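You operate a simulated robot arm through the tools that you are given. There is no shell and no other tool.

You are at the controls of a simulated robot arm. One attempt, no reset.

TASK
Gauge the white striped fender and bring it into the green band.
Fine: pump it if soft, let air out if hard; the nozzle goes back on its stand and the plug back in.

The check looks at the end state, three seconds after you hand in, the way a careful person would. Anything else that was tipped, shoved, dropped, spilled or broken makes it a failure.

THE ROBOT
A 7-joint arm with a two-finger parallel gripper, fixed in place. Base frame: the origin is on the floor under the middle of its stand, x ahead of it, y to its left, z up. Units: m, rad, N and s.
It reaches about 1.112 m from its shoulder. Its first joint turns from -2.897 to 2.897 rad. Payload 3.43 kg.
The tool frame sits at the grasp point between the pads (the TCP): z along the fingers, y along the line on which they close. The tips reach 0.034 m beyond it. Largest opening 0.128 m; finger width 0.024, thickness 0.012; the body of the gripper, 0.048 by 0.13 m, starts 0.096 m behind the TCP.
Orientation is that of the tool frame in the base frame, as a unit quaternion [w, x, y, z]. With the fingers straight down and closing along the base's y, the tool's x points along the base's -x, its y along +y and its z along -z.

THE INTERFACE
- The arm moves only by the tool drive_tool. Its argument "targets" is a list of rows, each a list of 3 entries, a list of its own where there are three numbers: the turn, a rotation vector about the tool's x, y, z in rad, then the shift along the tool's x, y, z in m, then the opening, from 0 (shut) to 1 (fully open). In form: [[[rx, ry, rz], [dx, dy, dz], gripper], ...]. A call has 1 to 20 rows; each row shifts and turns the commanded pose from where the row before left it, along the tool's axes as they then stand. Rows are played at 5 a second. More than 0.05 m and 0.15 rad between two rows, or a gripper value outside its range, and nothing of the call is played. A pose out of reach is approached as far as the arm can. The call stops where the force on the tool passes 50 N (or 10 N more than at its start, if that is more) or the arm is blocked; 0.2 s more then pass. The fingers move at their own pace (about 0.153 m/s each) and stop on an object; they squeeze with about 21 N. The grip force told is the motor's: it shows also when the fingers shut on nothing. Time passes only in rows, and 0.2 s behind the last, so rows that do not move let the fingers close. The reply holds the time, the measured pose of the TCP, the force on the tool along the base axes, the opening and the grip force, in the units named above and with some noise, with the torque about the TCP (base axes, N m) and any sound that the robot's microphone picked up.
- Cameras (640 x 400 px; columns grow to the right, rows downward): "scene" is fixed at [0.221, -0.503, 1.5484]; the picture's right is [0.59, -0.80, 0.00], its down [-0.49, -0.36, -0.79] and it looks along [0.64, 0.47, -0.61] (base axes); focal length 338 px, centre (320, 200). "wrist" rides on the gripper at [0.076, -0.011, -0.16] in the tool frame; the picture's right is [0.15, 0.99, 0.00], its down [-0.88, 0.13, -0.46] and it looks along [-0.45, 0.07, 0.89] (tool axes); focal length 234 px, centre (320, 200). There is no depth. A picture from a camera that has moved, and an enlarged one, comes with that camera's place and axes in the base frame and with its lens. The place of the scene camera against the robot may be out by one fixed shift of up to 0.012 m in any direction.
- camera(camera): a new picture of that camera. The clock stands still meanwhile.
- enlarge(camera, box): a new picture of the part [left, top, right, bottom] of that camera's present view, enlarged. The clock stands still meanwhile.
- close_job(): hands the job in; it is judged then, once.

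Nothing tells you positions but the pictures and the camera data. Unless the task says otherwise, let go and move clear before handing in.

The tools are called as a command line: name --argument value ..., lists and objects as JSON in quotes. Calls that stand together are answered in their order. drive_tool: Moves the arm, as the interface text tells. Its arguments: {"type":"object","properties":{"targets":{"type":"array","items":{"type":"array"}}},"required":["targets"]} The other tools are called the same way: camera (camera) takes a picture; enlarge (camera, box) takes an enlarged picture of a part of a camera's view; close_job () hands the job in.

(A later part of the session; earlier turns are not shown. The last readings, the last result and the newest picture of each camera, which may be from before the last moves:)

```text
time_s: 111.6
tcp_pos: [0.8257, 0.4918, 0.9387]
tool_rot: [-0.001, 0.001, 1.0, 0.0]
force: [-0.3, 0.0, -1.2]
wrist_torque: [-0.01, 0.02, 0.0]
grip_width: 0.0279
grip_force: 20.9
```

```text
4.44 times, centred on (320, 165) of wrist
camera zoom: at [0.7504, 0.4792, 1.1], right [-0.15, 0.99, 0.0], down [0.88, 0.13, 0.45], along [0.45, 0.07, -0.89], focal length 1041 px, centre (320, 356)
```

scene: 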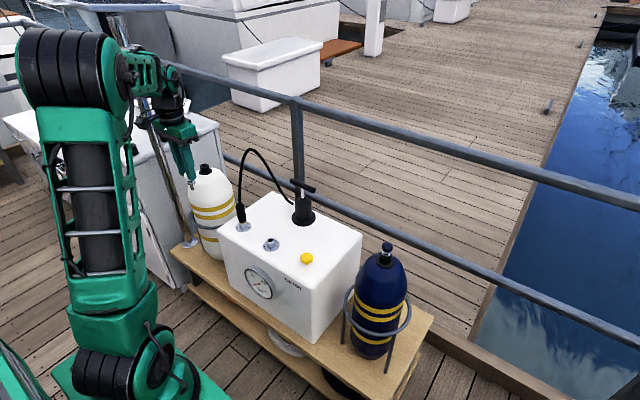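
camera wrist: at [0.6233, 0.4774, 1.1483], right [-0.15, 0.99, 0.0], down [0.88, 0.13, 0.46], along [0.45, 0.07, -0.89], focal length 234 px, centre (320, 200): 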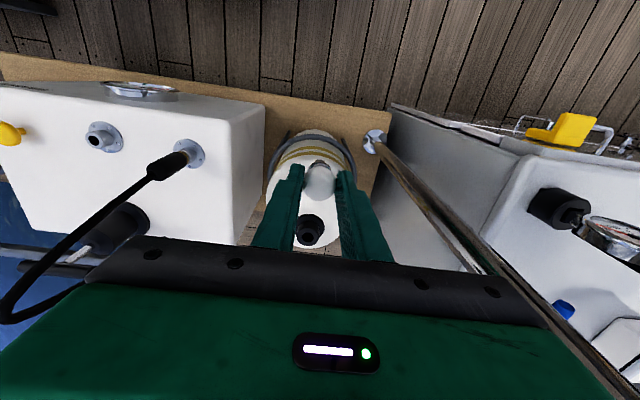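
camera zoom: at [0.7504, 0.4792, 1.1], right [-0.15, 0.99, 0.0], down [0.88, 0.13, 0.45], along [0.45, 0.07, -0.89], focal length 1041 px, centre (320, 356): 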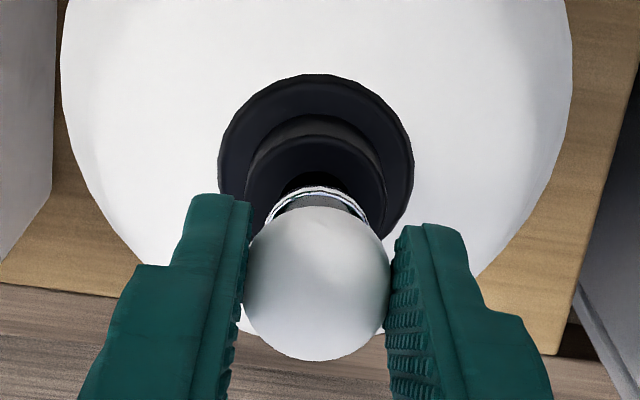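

The pin is in the valve with no resistance. I'll continue down.

drive_tool --targets '[[[0, 0, 0], [0, 0, 0.004], 0.1], [[0, 0, 0], [0, 0, 0.004], 0.1], [[0, 0, 0], [0, 0, 0.003], 0.1], [[0, 0, 0], [0, 0, 0], 0.1]]'

enlarge --camera "scene" --box '[192, 145, 218, 175]'

```text
time_s: 112.6
tcp_pos: [0.8266, 0.4898, 0.9281]
tool_rot: [-0.001, 0.001, 1.0, 0.0]
force: [-0.3, 0.8, -0.4]
wrist_torque: [-0.03, -0.05, -0.03]
grip_width: 0.0278
grip_force: 21.7
```

```text
13.33 times, centred on (205, 160) of scene
camera zoom: at [0.221, -0.503, 1.5484], right [0.59, -0.8, 0.0], down [-0.49, -0.36, -0.79], along [0.64, 0.47, -0.61], focal length 4500 px, centre (1853, 733)
```

zoom: 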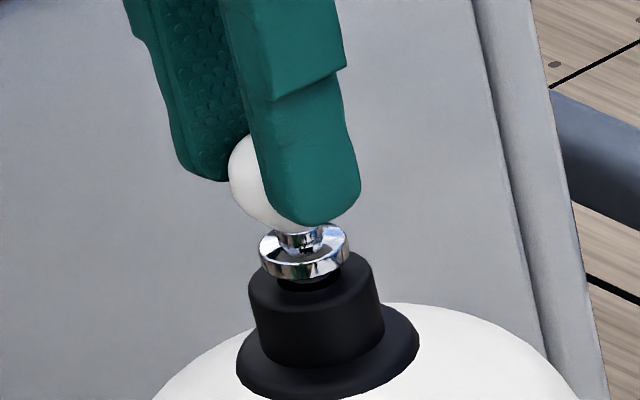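

drive_tool --targets '[[[0, 0, 0], [0, 0, 0.002], 0.1], [[0, 0, 0], [0, 0, 0.002], 0.1], [[0, 0, 0], [0, 0, 0], 0.1]]'

enlarge --camera "scene" --box '[192, 145, 218, 175]'

```text
time_s: 113.4
tcp_pos: [0.8267, 0.4907, 0.9252]
tool_rot: [0.0, 0.001, 1.0, 0.001]
force: [-0.4, -0.8, 7.3]
wrist_torque: [0.03, -0.03, 0.01]
grip_width: 0.0279
grip_force: 21.4
```

```text
13.33 times, centred on (205, 160) of scene
camera zoom: at [0.221, -0.503, 1.5484], right [0.59, -0.8, 0.0], down [-0.49, -0.36, -0.79], along [0.64, 0.47, -0.61], focal length 4500 px, centre (1853, 733)
```

zoom: 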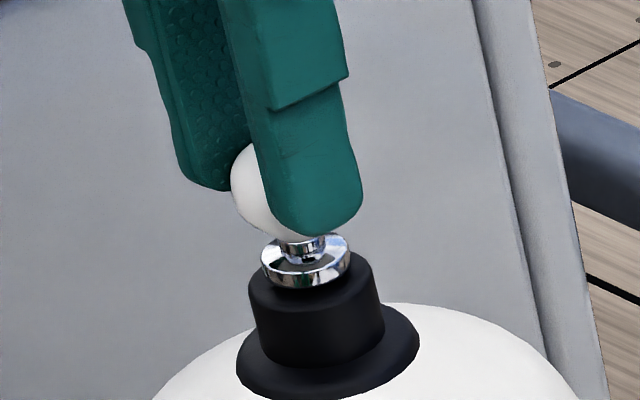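

drive_tool --targets '[[[0, 0, 0], [0, 0, 0.0015], 0.1], [[0, 0, 0], [0, 0, 0], 0.1]]'

enlarge --camera "scene" --box '[192, 145, 218, 175]'

```text
time_s: 114.0
tcp_pos: [0.8263, 0.49, 0.9241]
tool_rot: [0.0, 0.001, 1.0, 0.001]
force: [0.9, 0.1, 12.8]
wrist_torque: [0.07, -0.1, 0.0]
grip_width: 0.0278
grip_force: 20.7
```

```text
13.33 times, centred on (205, 160) of scene
camera zoom: at [0.221, -0.503, 1.5484], right [0.59, -0.8, 0.0], down [-0.49, -0.36, -0.79], along [0.64, 0.47, -0.61], focal length 4500 px, centre (1853, 733)
```

zoom: 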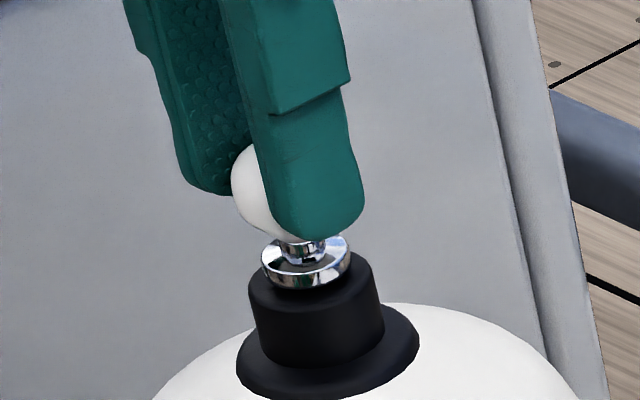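

The plug's collar is firmly seated on the valve. I'll release and rise only a little, staying well inside reach.

drive_tool --targets '[[[0, 0, 0], [0, 0, -0.0015], 0.2], [[0, 0, 0], [0, 0, 0], 0.4], [[0, 0, 0], [0, 0, 0], 0.5], [[0, 0, 0], [0, 0, -0.02], 0.5], [[0, 0, 0], [0, 0, -0.025], 0.5], [[0, 0, 0], [0, 0, -0.015], 0.5], [[0, 0, 0], [0, 0, 0], 0.5]]'

enlarge --camera "scene" --box '[180, 130, 300, 205]'

enlarge --camera "wrist" --box '[280, 90, 380, 200]'

```text
time_s: 115.6
tcp_pos: [0.8248, 0.4905, 0.9841]
tool_rot: [-0.001, 0.0, 1.0, 0.0]
force: [-0.4, 0.7, -0.6]
wrist_torque: [-0.02, 0.0, 0.0]
grip_width: 0.0638
grip_force: 0.0
```

```text
5.33 times, centred on (240, 168) of scene
camera zoom: at [0.221, -0.503, 1.5484], right [0.59, -0.8, 0.0], down [-0.49, -0.36, -0.79], along [0.64, 0.47, -0.61], focal length 1800 px, centre (747, 373)
```

zoom: 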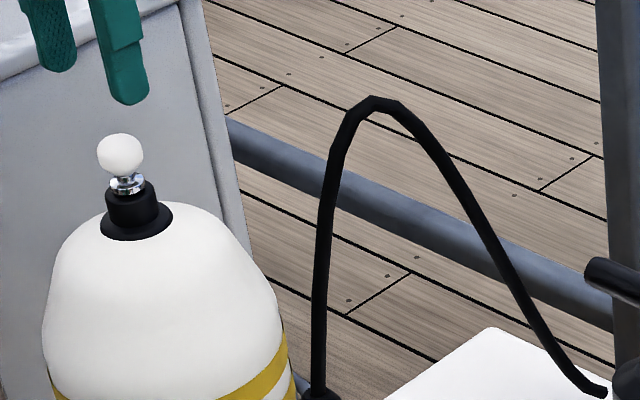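

```text
3.64 times, centred on (330, 145) of wrist
camera zoom: at [0.7498, 0.4791, 1.1456], right [-0.15, 0.99, 0.0], down [0.88, 0.13, 0.45], along [0.45, 0.07, -0.89], focal length 852 px, centre (284, 400)
```

zoom: 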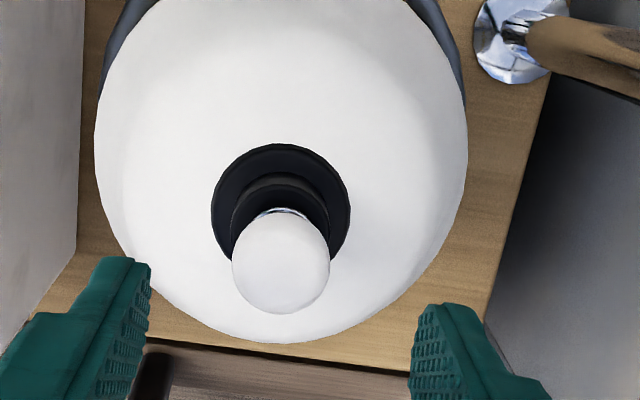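

The plug is back exactly where it was in the first picture, and the hose and nozzle match too. Now I'll retreat and examine the panel.

drive_tool --targets '[[[0, 0, 0], [0.031, 0, 0], 0.3], [[0, 0, 0], [0.031, 0, 0], 0.3], [[0, 0, 0], [0.031, 0, 0], 0.3], [[0, 0, 0], [0.031, 0, 0], 0.3], [[0, 0, 0], [0.009, -0.0376, -0.003], 0.3], [[0, 0, 0], [0.009, -0.0376, -0.003], 0.3], [[0, 0, 0], [0.009, -0.0376, -0.003], 0.3], [[0, 0, 0], [0.009, -0.0376, -0.003], 0.3], [[0, 0, 0], [0.009, -0.0376, -0.003], 0.3], [[0, 0, 0], [0, -0.04, 0], 0.3], [[0, 0, 0], [0, -0.04, 0], 0.3], [[0, 0, 0], [0, -0.04, 0], 0.3], [[0, 0, 0], [0, -0.04, 0], 0.3], [[0, 0, 0], [0, -0.04, 0], 0.3], [[0, 0, 0], [0, 0, 0], 0.3]]'

camera --camera "scene"

enlarge --camera "scene" --box '[60, 0, 260, 180]'

enlarge --camera "scene" --box '[30, 0, 190, 90]'

```text
time_s: 118.8
tcp_pos: [0.6555, 0.1015, 1.0004]
tool_rot: [0.0, 0.001, 1.0, 0.0]
force: [0.2, 0.2, 0.3]
wrist_torque: [-0.02, -0.02, 0.01]
grip_width: 0.0383
grip_force: 0.1
```

```text
taken
```

scene: 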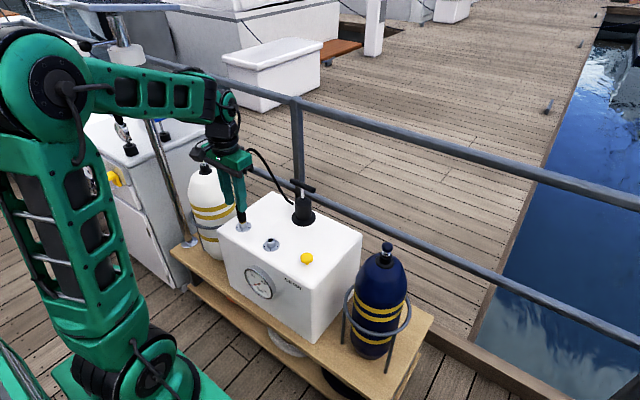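

```text
2.22 times, centred on (160, 90) of scene
camera zoom: at [0.221, -0.503, 1.5484], right [0.59, -0.8, 0.0], down [-0.49, -0.36, -0.79], along [0.64, 0.47, -0.61], focal length 750 px, centre (676, 444)
```

zoom: 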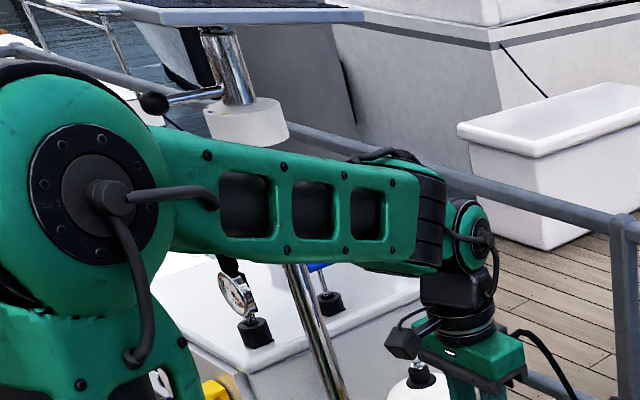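

```text
4.00 times, centred on (110, 45) of scene
camera zoom: at [0.221, -0.503, 1.5484], right [0.59, -0.8, 0.0], down [-0.49, -0.36, -0.79], along [0.64, 0.47, -0.61], focal length 1350 px, centre (1160, 820)
```

zoom: 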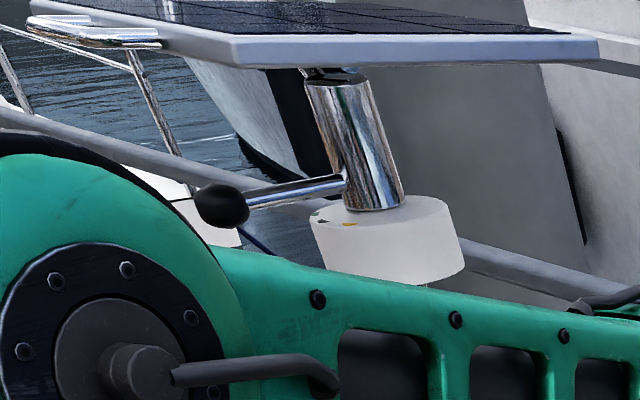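

The task items are all in place. The one disturbance is the panel on the pole, whose −x corner was nudged up about 1.2 cm (roughly 6° tilt) when the wrist sprang free. I'll try to press it gently back, and first I'll bring the tool to a horizontal pointing pose away from everything.

drive_tool --targets '[[[0, 0, 0], [0.0294, 0.0311, -0.0112], 0], [[0, 0, 0], [0.0294, 0.0311, -0.0112], 0], [[0, 0, 0], [0.0294, 0.0311, -0.0112], 0], [[0, 0, 0], [0.0294, 0.0311, -0.0112], 0], [[0, 0, 0], [0.0294, 0.0311, -0.0112], 0], [[0, 0, 0], [0.0294, 0.0311, -0.0112], 0], [[0, 0, 0], [0.0294, 0.0311, -0.0112], 0], [[0, 0, 0], [0.0294, 0.0311, -0.0112], 0], [[0, 0, 0], [0, 0, 0], 0]]'

camera --camera "scene"

```text
time_s: 120.8
tcp_pos: [0.4212, 0.3512, 1.0893]
tool_rot: [0.0, 0.002, 1.0, 0.0]
force: [0.6, -0.1, 0.4]
wrist_torque: [0.01, 0.02, 0.0]
grip_width: 0.0
grip_force: 21.3
```

```text
taken
```

scene: 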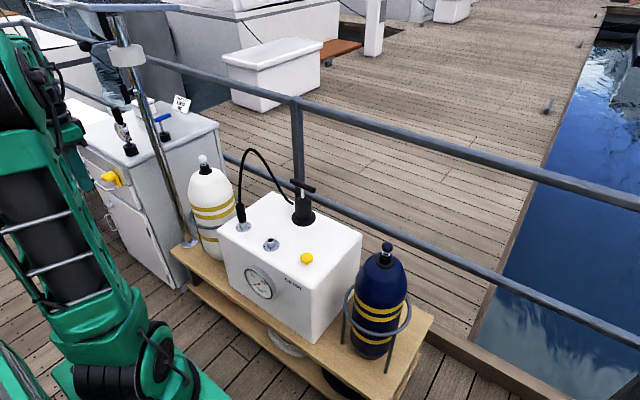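

enlarge --camera "scene" --box '[50, 0, 200, 90]'

enlarge --camera "scene" --box '[60, 0, 260, 180]'

```text
4.27 times, centred on (125, 45) of scene
camera zoom: at [0.221, -0.503, 1.5484], right [0.59, -0.8, 0.0], down [-0.49, -0.36, -0.79], along [0.64, 0.47, -0.61], focal length 1440 px, centre (1152, 861)
```

zoom: 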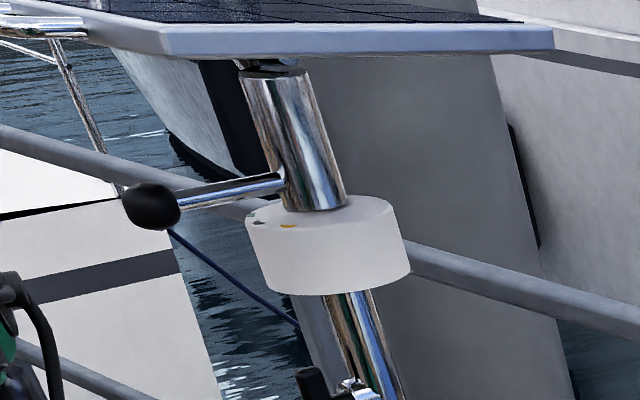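

```text
2.22 times, centred on (160, 90) of scene
camera zoom: at [0.221, -0.503, 1.5484], right [0.59, -0.8, 0.0], down [-0.49, -0.36, -0.79], along [0.64, 0.47, -0.61], focal length 750 px, centre (676, 444)
```

zoom: 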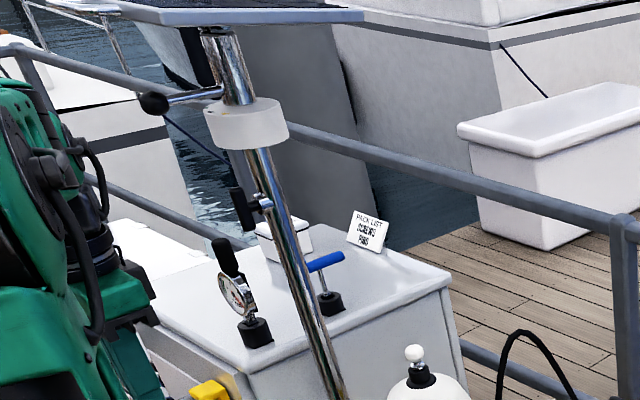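

The pole assembly is untouched; only the panel's −x side sits about 1.3 cm high. I'll swing the tool up to horizontal, pivoting about the wrist in free space.

drive_tool --targets '[[[0, -0.1309, 0], [-0.034, 0, 0], 0], [[0, -0.1309, 0], [-0.034, 0, 0], 0], [[0, -0.1309, 0], [-0.034, 0, 0], 0], [[0, -0.1309, 0], [-0.034, 0, 0], 0], [[0, -0.1309, 0], [-0.034, 0, 0], 0], [[0, -0.1309, 0], [-0.034, 0, 0], 0], [[0, 0, 0], [0, 0, 0], 0]]'

camera --camera "scene"

camera --camera "wrist"

```text
time_s: 122.4
tcp_pos: [0.6109, 0.3517, 1.1544]
tool_rot: [0.382, 0.0, 0.924, 0.0]
force: [0.1, 0.3, -0.9]
wrist_torque: [-0.03, -0.02, 0.02]
grip_width: 0.0001
grip_force: 21.0
```

```text
taken
```

scene: 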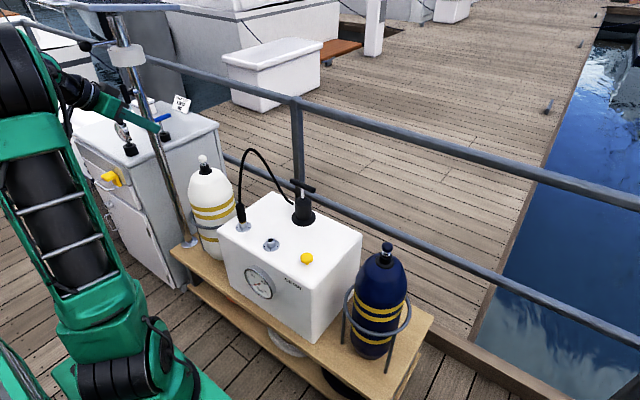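

```text
taken
camera wrist: at [0.4432, 0.3397, 1.2139], right [-0.1, 0.99, -0.1], down [0.3, 0.13, 0.94], along [0.95, 0.07, -0.31], focal length 234 px, centre (320, 200)
```

wrist: 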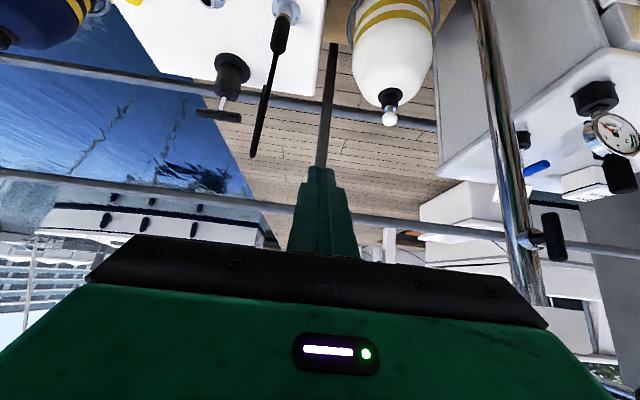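

drive_tool --targets '[[[0, -0.1309, 0], [-0.034, 0, 0], 0], [[0, -0.1309, 0], [-0.034, 0, 0], 0], [[0, -0.1309, 0], [-0.034, 0, 0], 0], [[0, -0.1309, 0], [-0.034, 0, 0], 0], [[0, -0.1309, 0], [-0.034, 0, 0], 0], [[0, -0.1309, 0], [-0.034, 0, 0], 0], [[0, 0, 0], [0, 0, 0], 0]]'

camera --camera "scene"

camera --camera "wrist"

```text
time_s: 124.0
tcp_pos: [0.6979, 0.3493, 1.3325]
tool_rot: [0.707, 0.0, 0.707, 0.001]
force: [-0.4, -0.6, 0.4]
wrist_torque: [0.02, -0.02, 0.03]
grip_width: 0.0
grip_force: 21.5
```

```text
taken
```

scene: 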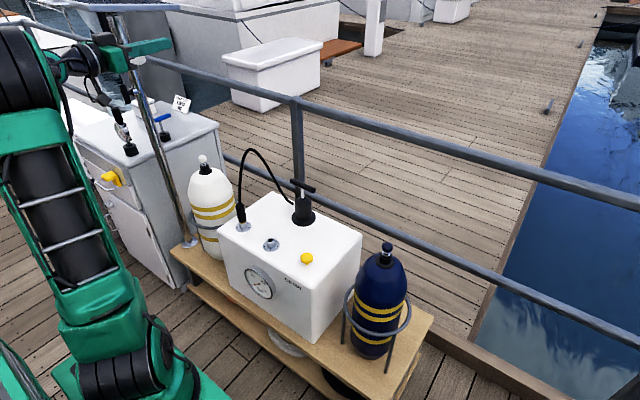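

```text
taken
camera wrist: at [0.5379, 0.3381, 1.2571], right [0.0, 0.99, -0.15], down [-0.46, 0.13, 0.88], along [0.89, 0.07, 0.45], focal length 234 px, centre (320, 200)
```

wrist: 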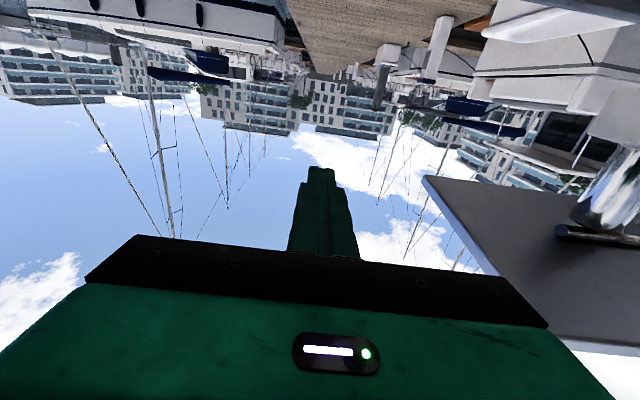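

enlarge --camera "wrist" --box '[400, 110, 640, 360]'

enlarge --camera "scene" --box '[50, 0, 200, 90]'

```text
1.60 times, centred on (520, 235) of wrist
camera zoom: at [0.5379, 0.3381, 1.2571], right [0.0, 0.99, -0.15], down [-0.46, 0.13, 0.88], along [0.89, 0.07, 0.45], focal length 375 px, centre (0, 144)
```

zoom: 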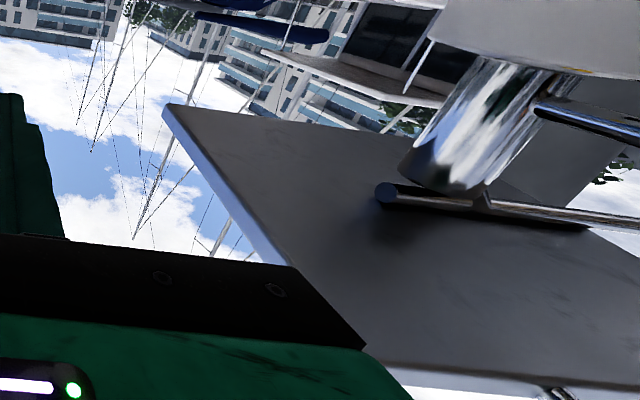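

```text
4.27 times, centred on (125, 45) of scene
camera zoom: at [0.221, -0.503, 1.5484], right [0.59, -0.8, 0.0], down [-0.49, -0.36, -0.79], along [0.64, 0.47, -0.61], focal length 1440 px, centre (1152, 861)
```

zoom: 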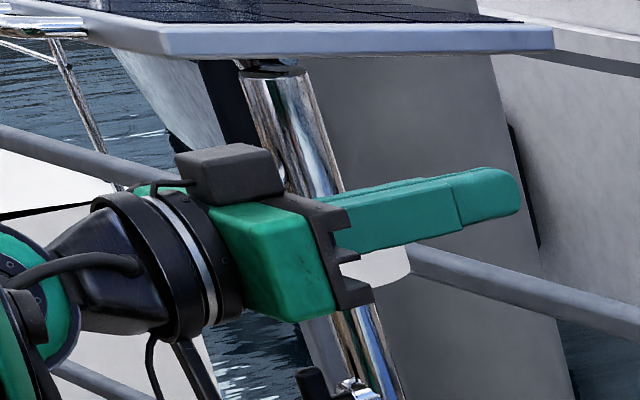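

The panel hangs on a hinge along y under its centre, so my wrist only tilted it about that hinge. I'll go above its −x edge, near the free corner clear of the grab rail, and press it level gently. First up and back.

drive_tool --targets '[[[0, 0, 0], [-0.0175, 0, -0.04], 0], [[0, 0, 0], [-0.04, 0, -0.02], 0], [[0, 0, 0], [-0.04, 0, -0.02], 0], [[0, 0, 0], [-0.04, 0, -0.02], 0], [[0, 0, 0], [0, 0, 0], 0]]'

camera --camera "wrist"

camera --camera "scene"

```text
time_s: 125.2
tcp_pos: [0.5981, 0.3511, 1.4691]
tool_rot: [0.706, -0.001, 0.708, 0.001]
force: [-1.3, 1.1, 0.3]
wrist_torque: [0.02, 0.03, -0.01]
grip_width: 0.0
grip_force: 20.7
```

```text
taken
camera wrist: at [0.4379, 0.3393, 1.3953], right [0.0, 0.99, -0.15], down [-0.46, 0.13, 0.88], along [0.89, 0.07, 0.45], focal length 234 px, centre (320, 200)
```

wrist: 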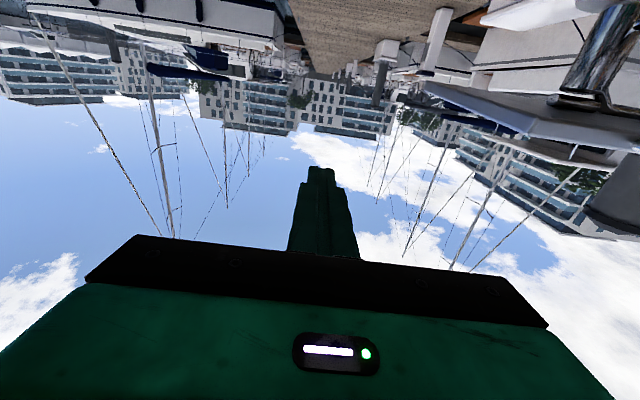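

```text
taken
```

scene: 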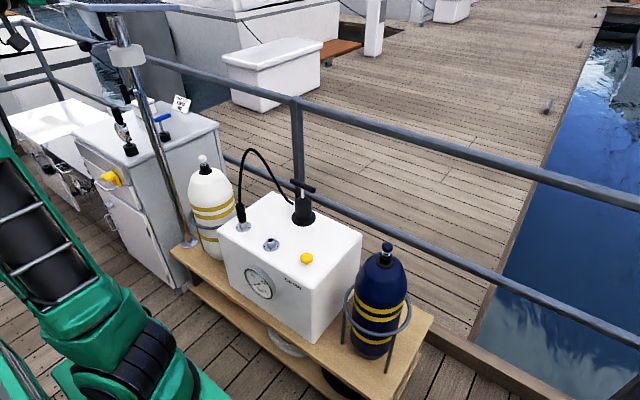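

enlarge --camera "wrist" --box '[400, 50, 640, 200]'

enlarge --camera "scene" --box '[0, 0, 200, 110]'

```text
2.67 times, centred on (520, 125) of wrist
camera zoom: at [0.4379, 0.3393, 1.3953], right [0.0, 0.99, -0.15], down [-0.46, 0.13, 0.88], along [0.89, 0.07, 0.45], focal length 624 px, centre (-213, 400)
```

zoom: 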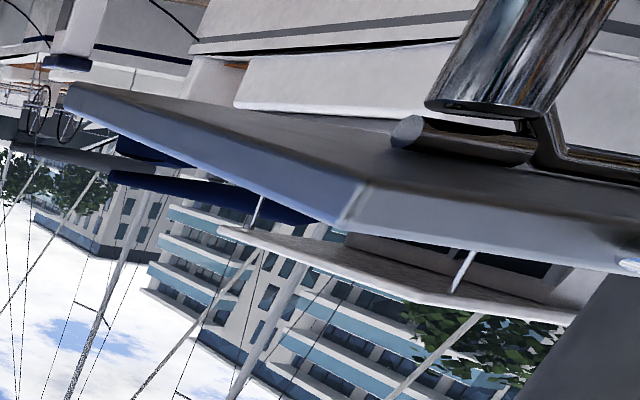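

```text
3.20 times, centred on (100, 55) of scene
camera zoom: at [0.221, -0.503, 1.5484], right [0.59, -0.8, 0.0], down [-0.49, -0.36, -0.79], along [0.64, 0.47, -0.61], focal length 1080 px, centre (1024, 664)
```

zoom: 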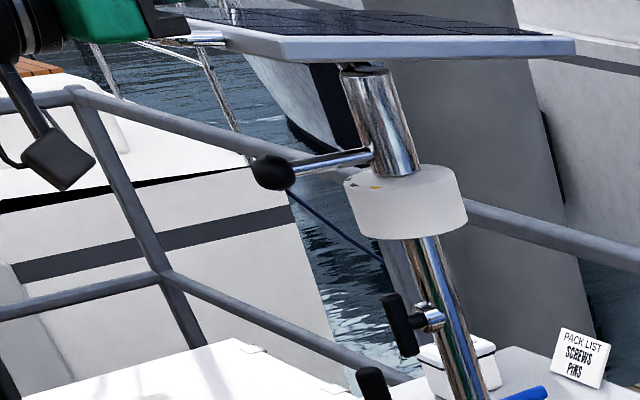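

The hinge tilt is clear: the −x corner is at (0.645, 0.524, 1.400), about 15 mm high, and the +x corner is 15 mm low. I'll line up over the free part of the −x edge (y ≈ 0.57).

drive_tool --targets '[[[0, 0, 0], [0, 0.037, 0], 0], [[0, 0, 0], [0, 0.037, 0], 0], [[0, 0, 0], [0, 0.037, 0], 0], [[0, 0, 0], [0, 0.037, 0], 0], [[0, 0, 0], [0, 0.037, 0], 0], [[0, 0, 0], [0, 0.036, 0], 0], [[0, 0, 0], [0, 0, 0], 0], [[0, 0, 0], [0, 0, 0], 0]]'

camera --camera "wrist"

enlarge --camera "scene" --box '[0, 0, 200, 110]'

```text
time_s: 127.0
tcp_pos: [0.5969, 0.5701, 1.4672]
tool_rot: [0.706, 0.0, 0.708, 0.0]
force: [0.9, -0.5, 0.3]
wrist_torque: [0.01, 0.01, 0.02]
grip_width: 0.0
grip_force: 21.1
```

```text
taken
camera wrist: at [0.4372, 0.5592, 1.3933], right [0.0, 0.99, -0.15], down [-0.46, 0.13, 0.88], along [0.89, 0.07, 0.45], focal length 234 px, centre (320, 200)
```

wrist: 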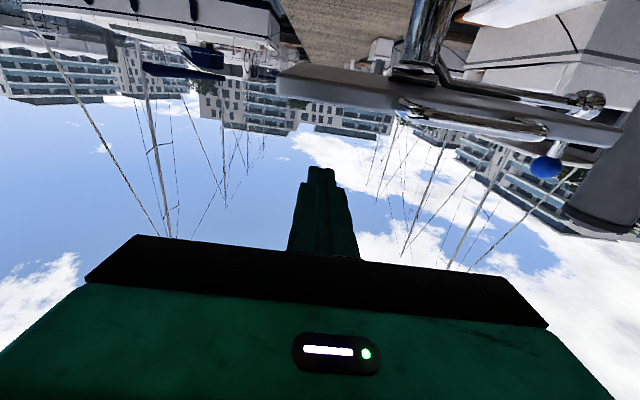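

```text
3.20 times, centred on (100, 55) of scene
camera zoom: at [0.221, -0.503, 1.5484], right [0.59, -0.8, 0.0], down [-0.49, -0.36, -0.79], along [0.64, 0.47, -0.61], focal length 1080 px, centre (1024, 664)
```

zoom: 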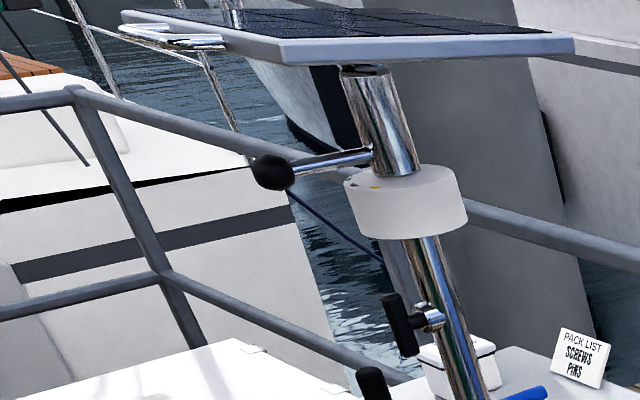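

drive_tool --targets '[[[0, 0, 0], [0, 0, 0.034], 0], [[0, 0, 0], [0, 0, 0.034], 0], [[0, 0, 0], [0, 0, 0], 0]]'

enlarge --camera "wrist" --box '[250, 40, 640, 260]'

enlarge --camera "scene" --box '[20, 0, 200, 60]'

```text
time_s: 127.8
tcp_pos: [0.6665, 0.5706, 1.47]
tool_rot: [0.706, 0.0, 0.708, 0.001]
force: [0.2, 0.3, 0.2]
wrist_torque: [0.0, -0.01, -0.01]
grip_width: 0.0
grip_force: 21.0
```

```text
1.64 times, centred on (445, 150) of wrist
camera zoom: at [0.507, 0.5603, 1.3942], right [0.0, 0.99, -0.15], down [-0.45, 0.13, 0.88], along [0.89, 0.07, 0.45], focal length 384 px, centre (115, 282)
```

zoom: 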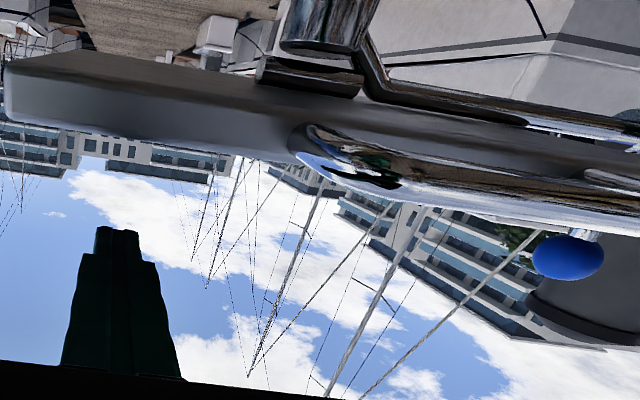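

```text
3.56 times, centred on (110, 30) of scene
camera zoom: at [0.221, -0.503, 1.5484], right [0.59, -0.8, 0.0], down [-0.49, -0.36, -0.79], along [0.64, 0.47, -0.61], focal length 1200 px, centre (1067, 804)
```

zoom: 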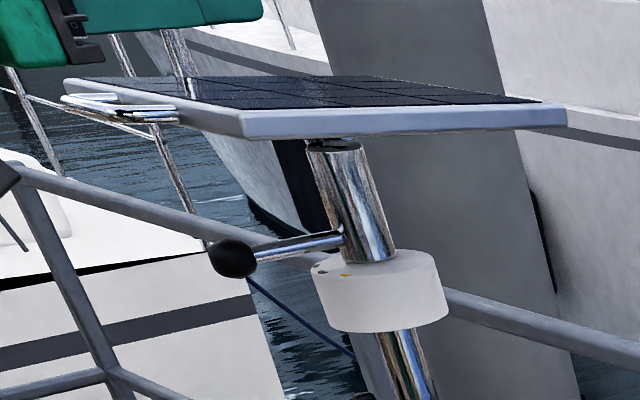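

The finger is over the panel edge. I'll lower toward contact carefully.

drive_tool --targets '[[[0, 0, 0], [0.01, 0, 0], 0], [[0, 0, 0], [0.01, 0, 0], 0], [[0, 0, 0], [0.008, 0, 0], 0], [[0, 0, 0], [0, 0, 0], 0]]'

enlarge --camera "scene" --box '[20, 0, 200, 60]'

enlarge --camera "wrist" --box '[250, 40, 640, 260]'

```text
time_s: 128.8
tcp_pos: [0.6667, 0.5728, 1.4411]
tool_rot: [0.706, 0.001, 0.708, 0.0]
force: [0.3, -0.2, -1.0]
wrist_torque: [-0.02, -0.01, -0.04]
grip_width: 0.0004
grip_force: 20.7
```

```text
3.56 times, centred on (110, 30) of scene
camera zoom: at [0.221, -0.503, 1.5484], right [0.59, -0.8, 0.0], down [-0.49, -0.36, -0.79], along [0.64, 0.47, -0.61], focal length 1200 px, centre (1067, 804)
```

zoom: 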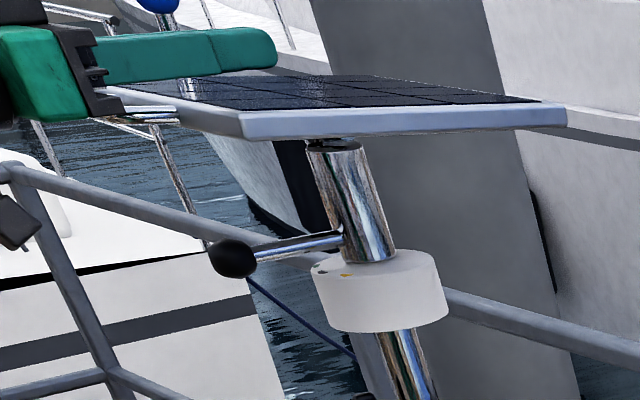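

```text
1.64 times, centred on (445, 150) of wrist
camera zoom: at [0.5059, 0.5602, 1.3659], right [0.0, 0.99, -0.15], down [-0.45, 0.13, 0.88], along [0.89, 0.07, 0.45], focal length 384 px, centre (115, 282)
```

zoom: 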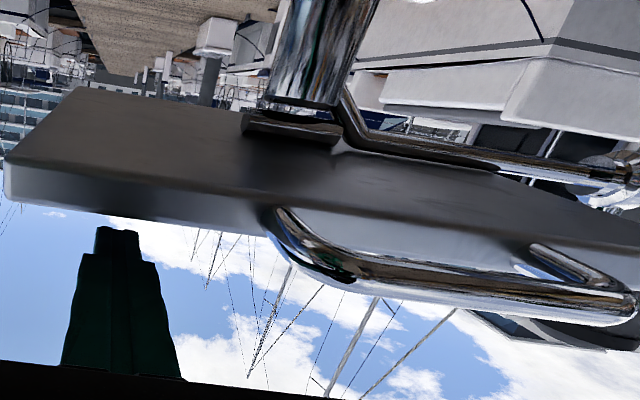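

drive_tool --targets '[[[0, 0, 0], [0.004, 0, 0], 0], [[0, 0, 0], [0.004, 0, 0], 0], [[0, 0, 0], [0.003, 0, 0], 0], [[0, 0, 0], [0, 0, 0], 0]]'

enlarge --camera "scene" --box '[20, 0, 200, 60]'

```text
time_s: 129.8
tcp_pos: [0.6652, 0.5705, 1.4306]
tool_rot: [0.707, 0.001, 0.707, -0.001]
force: [0.4, -0.2, -0.1]
wrist_torque: [0.0, 0.0, -0.01]
grip_width: 0.0002
grip_force: 21.1
```

```text
3.56 times, centred on (110, 30) of scene
camera zoom: at [0.221, -0.503, 1.5484], right [0.59, -0.8, 0.0], down [-0.49, -0.36, -0.79], along [0.64, 0.47, -0.61], focal length 1200 px, centre (1067, 804)
```

zoom: 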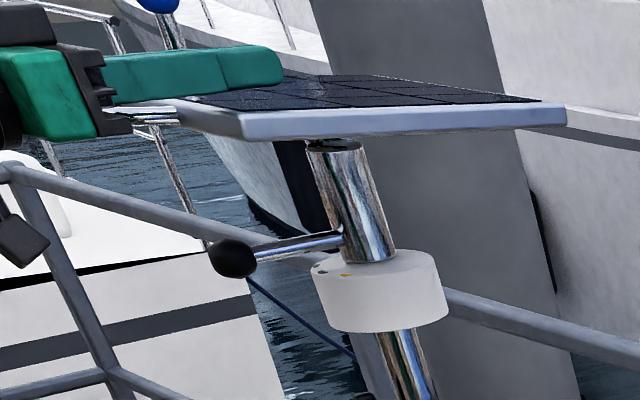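

drive_tool --targets '[[[0, 0, 0], [0.003, 0, 0], 0], [[0, 0, 0], [0.003, 0, 0], 0], [[0, 0, 0], [0, 0, 0], 0]]'

enlarge --camera "scene" --box '[20, 0, 200, 60]'

```text
time_s: 130.6
tcp_pos: [0.6663, 0.5717, 1.4233]
tool_rot: [0.707, 0.001, 0.708, -0.001]
force: [0.6, 0.4, 0.7]
wrist_torque: [-0.03, 0.0, 0.02]
grip_width: 0.0
grip_force: 21.0
```

```text
3.56 times, centred on (110, 30) of scene
camera zoom: at [0.221, -0.503, 1.5484], right [0.59, -0.8, 0.0], down [-0.49, -0.36, -0.79], along [0.64, 0.47, -0.61], focal length 1200 px, centre (1067, 804)
```

zoom: 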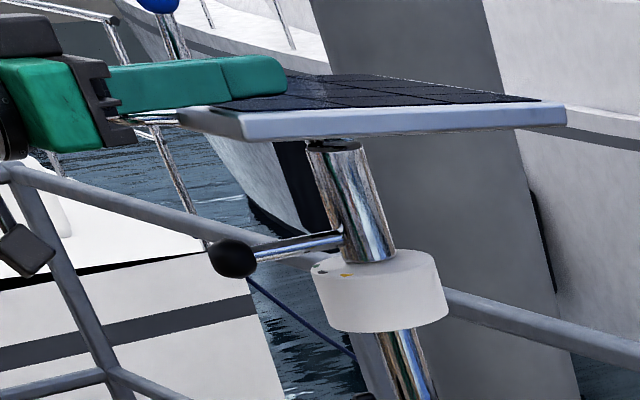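

drive_tool --targets '[[[0, 0, 0], [0.002, 0, 0], 0], [[0, 0, 0], [0.002, 0, 0], 0], [[0, 0, 0], [0, 0, 0], 0]]'

enlarge --camera "scene" --box '[20, 0, 200, 60]'

```text
time_s: 131.4
tcp_pos: [0.6662, 0.5701, 1.4198]
tool_rot: [0.707, 0.0, 0.708, 0.001]
force: [-0.1, -0.2, 1.3]
wrist_torque: [-0.04, 0.07, -0.03]
grip_width: 0.0
grip_force: 20.4
```

```text
3.56 times, centred on (110, 30) of scene
camera zoom: at [0.221, -0.503, 1.5484], right [0.59, -0.8, 0.0], down [-0.49, -0.36, -0.79], along [0.64, 0.47, -0.61], focal length 1200 px, centre (1067, 804)
```

zoom: 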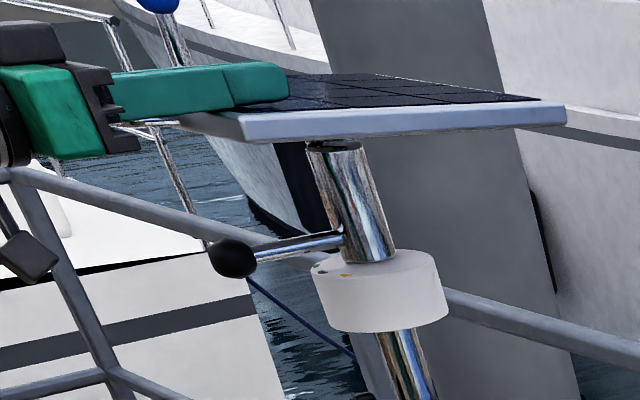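

Contact (1.3 N) and the corner is starting to come down. I'll continue in 2 mm steps.

drive_tool --targets '[[[0, 0, 0], [0.002, 0, 0], 0], [[0, 0, 0], [0.002, 0, 0], 0], [[0, 0, 0], [0.002, 0, 0], 0], [[0, 0, 0], [0, 0, 0], 0]]'

enlarge --camera "scene" --box '[20, 0, 200, 60]'

```text
time_s: 132.4
tcp_pos: [0.664, 0.5708, 1.4146]
tool_rot: [0.706, 0.002, 0.708, 0.0]
force: [-7.9, -3.0, 13.3]
wrist_torque: [-0.14, 0.42, -0.02]
grip_width: 0.0
grip_force: 20.9
```

```text
3.56 times, centred on (110, 30) of scene
camera zoom: at [0.221, -0.503, 1.5484], right [0.59, -0.8, 0.0], down [-0.49, -0.36, -0.79], along [0.64, 0.47, -0.61], focal length 1200 px, centre (1067, 804)
```

zoom: 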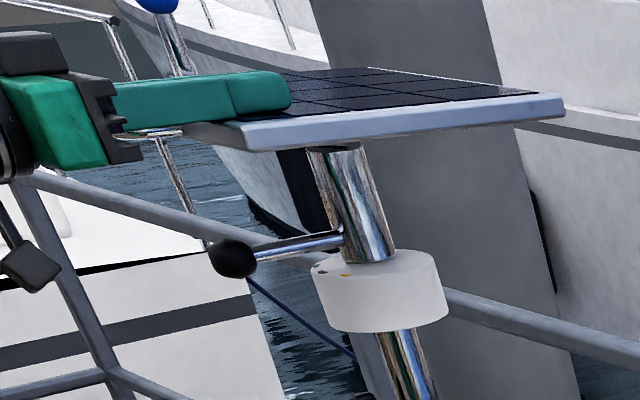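

It's returning toward level (contact at the panel edge, 13 N). A little more.

drive_tool --targets '[[[0, 0, 0], [0.002, 0, 0], 0], [[0, 0, 0], [0.002, 0, 0], 0], [[0, 0, 0], [0, 0, 0], 0]]'

enlarge --camera "scene" --box '[20, 0, 200, 60]'

```text
time_s: 133.2
tcp_pos: [0.666, 0.5699, 1.412]
tool_rot: [0.707, 0.001, 0.707, 0.001]
force: [-10.3, -3.7, 18.4]
wrist_torque: [-0.18, 0.43, 0.01]
grip_width: 0.0
grip_force: 21.4
```

```text
3.56 times, centred on (110, 30) of scene
camera zoom: at [0.221, -0.503, 1.5484], right [0.59, -0.8, 0.0], down [-0.49, -0.36, -0.79], along [0.64, 0.47, -0.61], focal length 1200 px, centre (1067, 804)
```

zoom: 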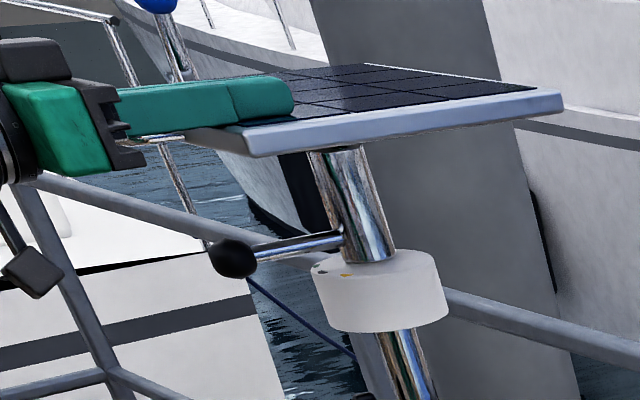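

Now nearly the original slope (0.143 vs 0.158). One more small push, then I'll lift off and see where it rests.

drive_tool --targets '[[[0, 0, 0], [0.0015, 0, 0], 0], [[0, 0, 0], [0, 0, 0], 0]]'

enlarge --camera "scene" --box '[20, 0, 200, 60]'

enlarge --camera "scene" --box '[60, 0, 240, 130]'

```text
time_s: 133.8
tcp_pos: [0.6653, 0.5701, 1.4103]
tool_rot: [0.708, 0.001, 0.706, 0.001]
force: [-2.7, 1.2, 32.5]
wrist_torque: [-0.24, 0.86, -0.05]
grip_width: 0.0003
grip_force: 20.4
```

```text
3.56 times, centred on (110, 30) of scene
camera zoom: at [0.221, -0.503, 1.5484], right [0.59, -0.8, 0.0], down [-0.49, -0.36, -0.79], along [0.64, 0.47, -0.61], focal length 1200 px, centre (1067, 804)
```

zoom: 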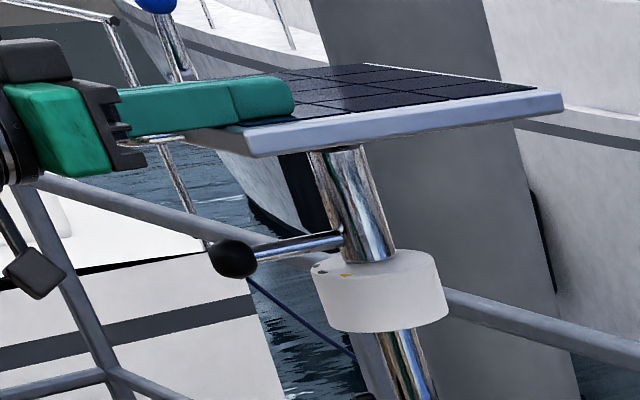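

```text
3.08 times, centred on (150, 65) of scene
camera zoom: at [0.221, -0.503, 1.5484], right [0.59, -0.8, 0.0], down [-0.49, -0.36, -0.79], along [0.64, 0.47, -0.61], focal length 1038 px, centre (843, 615)
```

zoom: 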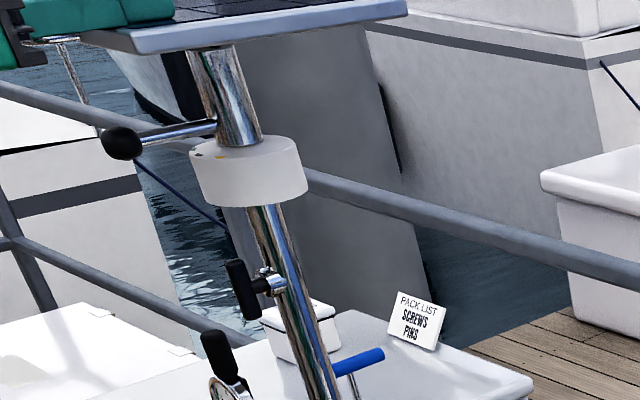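

The slope is back to about the original, so I'll lift off and see where the panel rests.

drive_tool --targets '[[[0, 0, 0], [-0.005, 0, 0], 0], [[0, 0, 0], [-0.02, 0, 0], 0], [[0, 0, 0], [-0.02, 0, -0.03], 0], [[0, 0, 0], [0, 0, -0.045], 0], [[0, 0, 0], [0, 0, -0.03], 0], [[0, 0, 0], [0, 0, 0], 0]]'

enlarge --camera "scene" --box '[60, 0, 260, 180]'

enlarge --camera "scene" --box '[60, 0, 240, 130]'

enlarge --camera "scene" --box '[20, 0, 200, 60]'

```text
time_s: 135.2
tcp_pos: [0.5616, 0.5714, 1.4523]
tool_rot: [0.707, 0.0, 0.708, 0.0]
force: [-0.7, 1.3, -0.1]
wrist_torque: [0.0, 0.02, 0.02]
grip_width: 0.0
grip_force: 21.7
```

```text
2.22 times, centred on (160, 90) of scene
camera zoom: at [0.221, -0.503, 1.5484], right [0.59, -0.8, 0.0], down [-0.49, -0.36, -0.79], along [0.64, 0.47, -0.61], focal length 750 px, centre (676, 444)
```

zoom: 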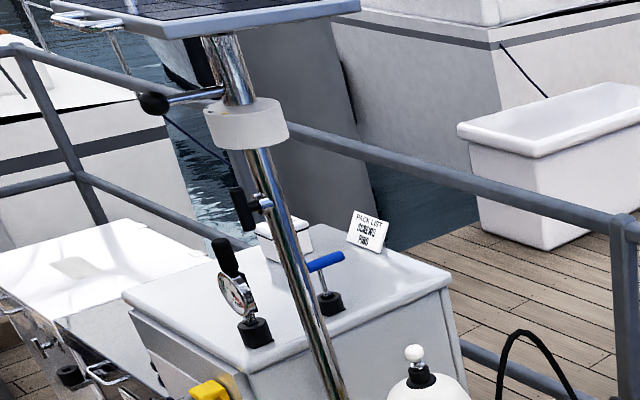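

```text
3.08 times, centred on (150, 65) of scene
camera zoom: at [0.221, -0.503, 1.5484], right [0.59, -0.8, 0.0], down [-0.49, -0.36, -0.79], along [0.64, 0.47, -0.61], focal length 1038 px, centre (843, 615)
```

zoom: 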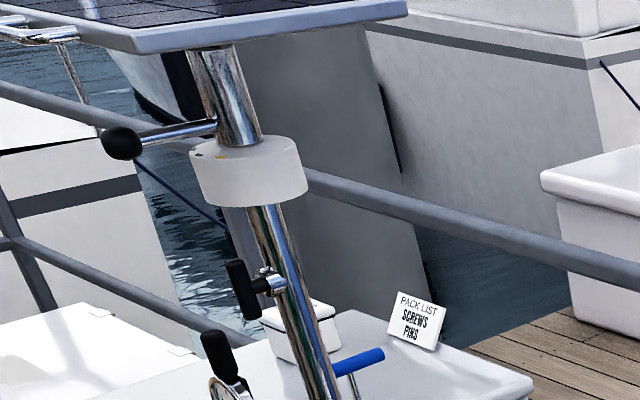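

```text
3.56 times, centred on (110, 30) of scene
camera zoom: at [0.221, -0.503, 1.5484], right [0.59, -0.8, 0.0], down [-0.49, -0.36, -0.79], along [0.64, 0.47, -0.61], focal length 1200 px, centre (1067, 804)
```

zoom: 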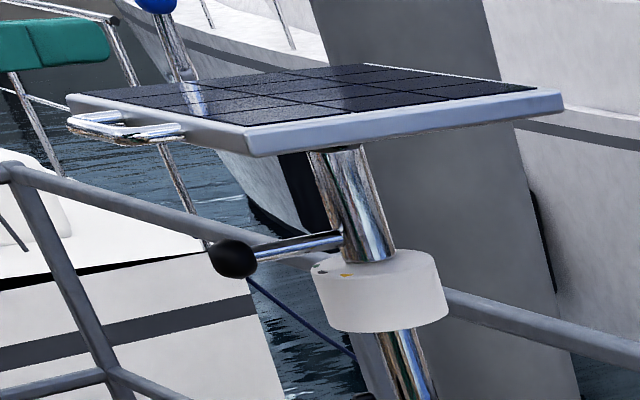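

enlarge --camera "scene" --box '[90, 10, 190, 90]'

enlarge --camera "scene" --box '[90, 10, 210, 100]'

enlarge --camera "scene" --box '[20, 0, 240, 190]'

```text
5.00 times, centred on (140, 50) of scene
camera zoom: at [0.221, -0.503, 1.5484], right [0.59, -0.8, 0.0], down [-0.49, -0.36, -0.79], along [0.64, 0.47, -0.61], focal length 1687 px, centre (1220, 950)
```

zoom: 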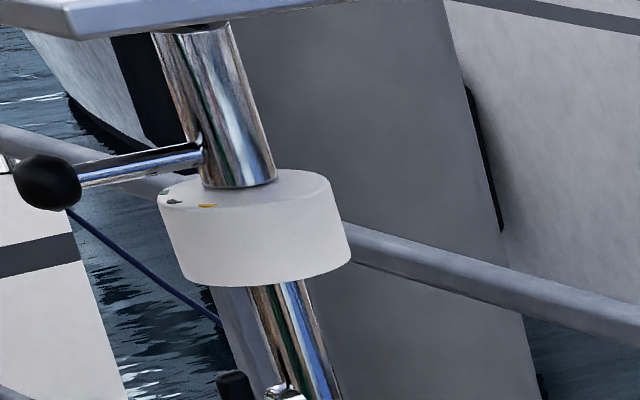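

```text
4.44 times, centred on (150, 55) of scene
camera zoom: at [0.221, -0.503, 1.5484], right [0.59, -0.8, 0.0], down [-0.49, -0.36, -0.79], along [0.64, 0.47, -0.61], focal length 1500 px, centre (1076, 844)
```

zoom: 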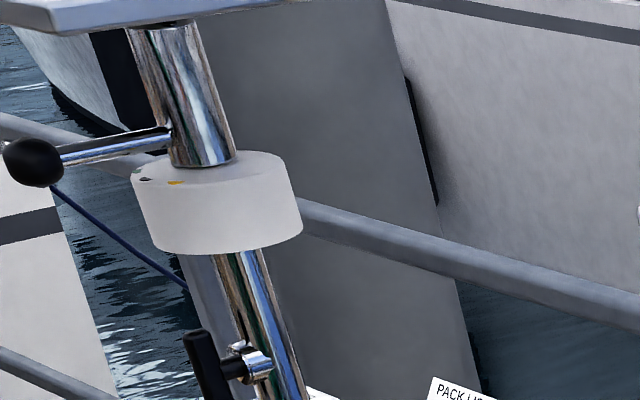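

```text
2.11 times, centred on (130, 95) of scene
camera zoom: at [0.221, -0.503, 1.5484], right [0.59, -0.8, 0.0], down [-0.49, -0.36, -0.79], along [0.64, 0.47, -0.61], focal length 710 px, centre (720, 421)
```

zoom: 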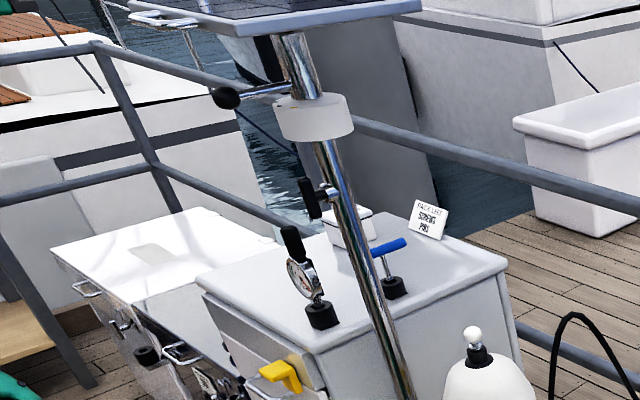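

The panel is level again, and its height and slope match the original. However, its near corner sits about 7 px left of where it was, which I read as roughly 5–6° of pan about the pole. I'll try to undo that by nudging the −x face near the corner in +x, and first line the fingertip up in front of that face.

drive_tool --targets '[[[0, 0, 0], [0.02, -0.015, 0], 0], [[0, 0, 0], [0.022, -0.0145, 0], 0], [[0, 0, 0], [0.022, 0, 0], 0], [[0, 0, 0], [0, 0, 0.02], 0], [[0, 0, 0], [0, 0, 0], 0]]'

enlarge --camera "wrist" --box '[220, 60, 540, 260]'

enlarge --camera "scene" --box '[20, 0, 200, 60]'

```text
time_s: 136.0
tcp_pos: [0.5862, 0.5665, 1.3344]
tool_rot: [0.729, -0.012, 0.679, -0.087]
force: [0.5, -0.9, 0.2]
wrist_torque: [-0.02, -0.03, 0.01]
grip_width: 0.0001
grip_force: 21.0
stopped in row 3: the arm was blocked; the commanded pose is now the measured one
```

```text
2.00 times, centred on (380, 160) of wrist
camera zoom: at [0.4312, 0.5601, 1.2499], right [0.12, 0.95, -0.28], down [-0.49, 0.3, 0.82], along [0.86, 0.04, 0.51], focal length 468 px, centre (200, 280)
```

zoom: 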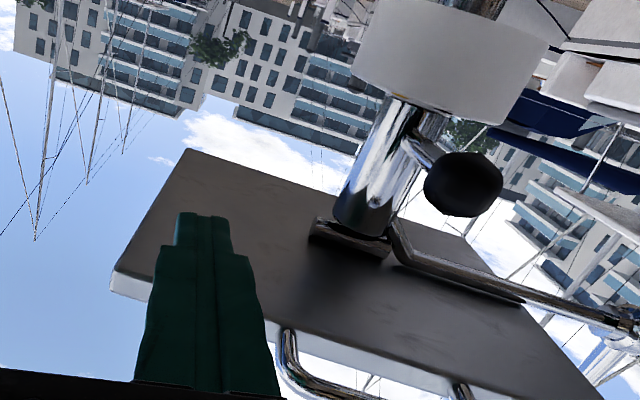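

```text
3.56 times, centred on (110, 30) of scene
camera zoom: at [0.221, -0.503, 1.5484], right [0.59, -0.8, 0.0], down [-0.49, -0.36, -0.79], along [0.64, 0.47, -0.61], focal length 1200 px, centre (1067, 804)
```

zoom: 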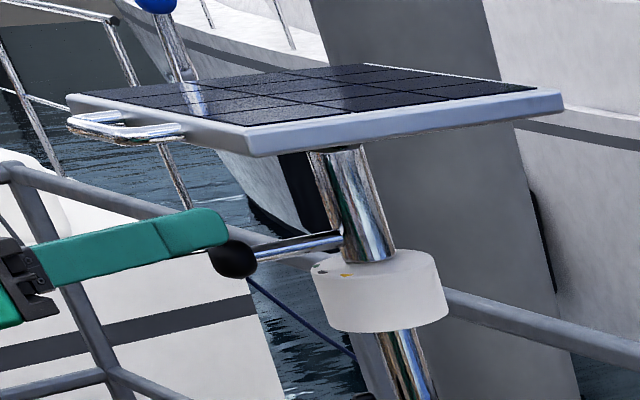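

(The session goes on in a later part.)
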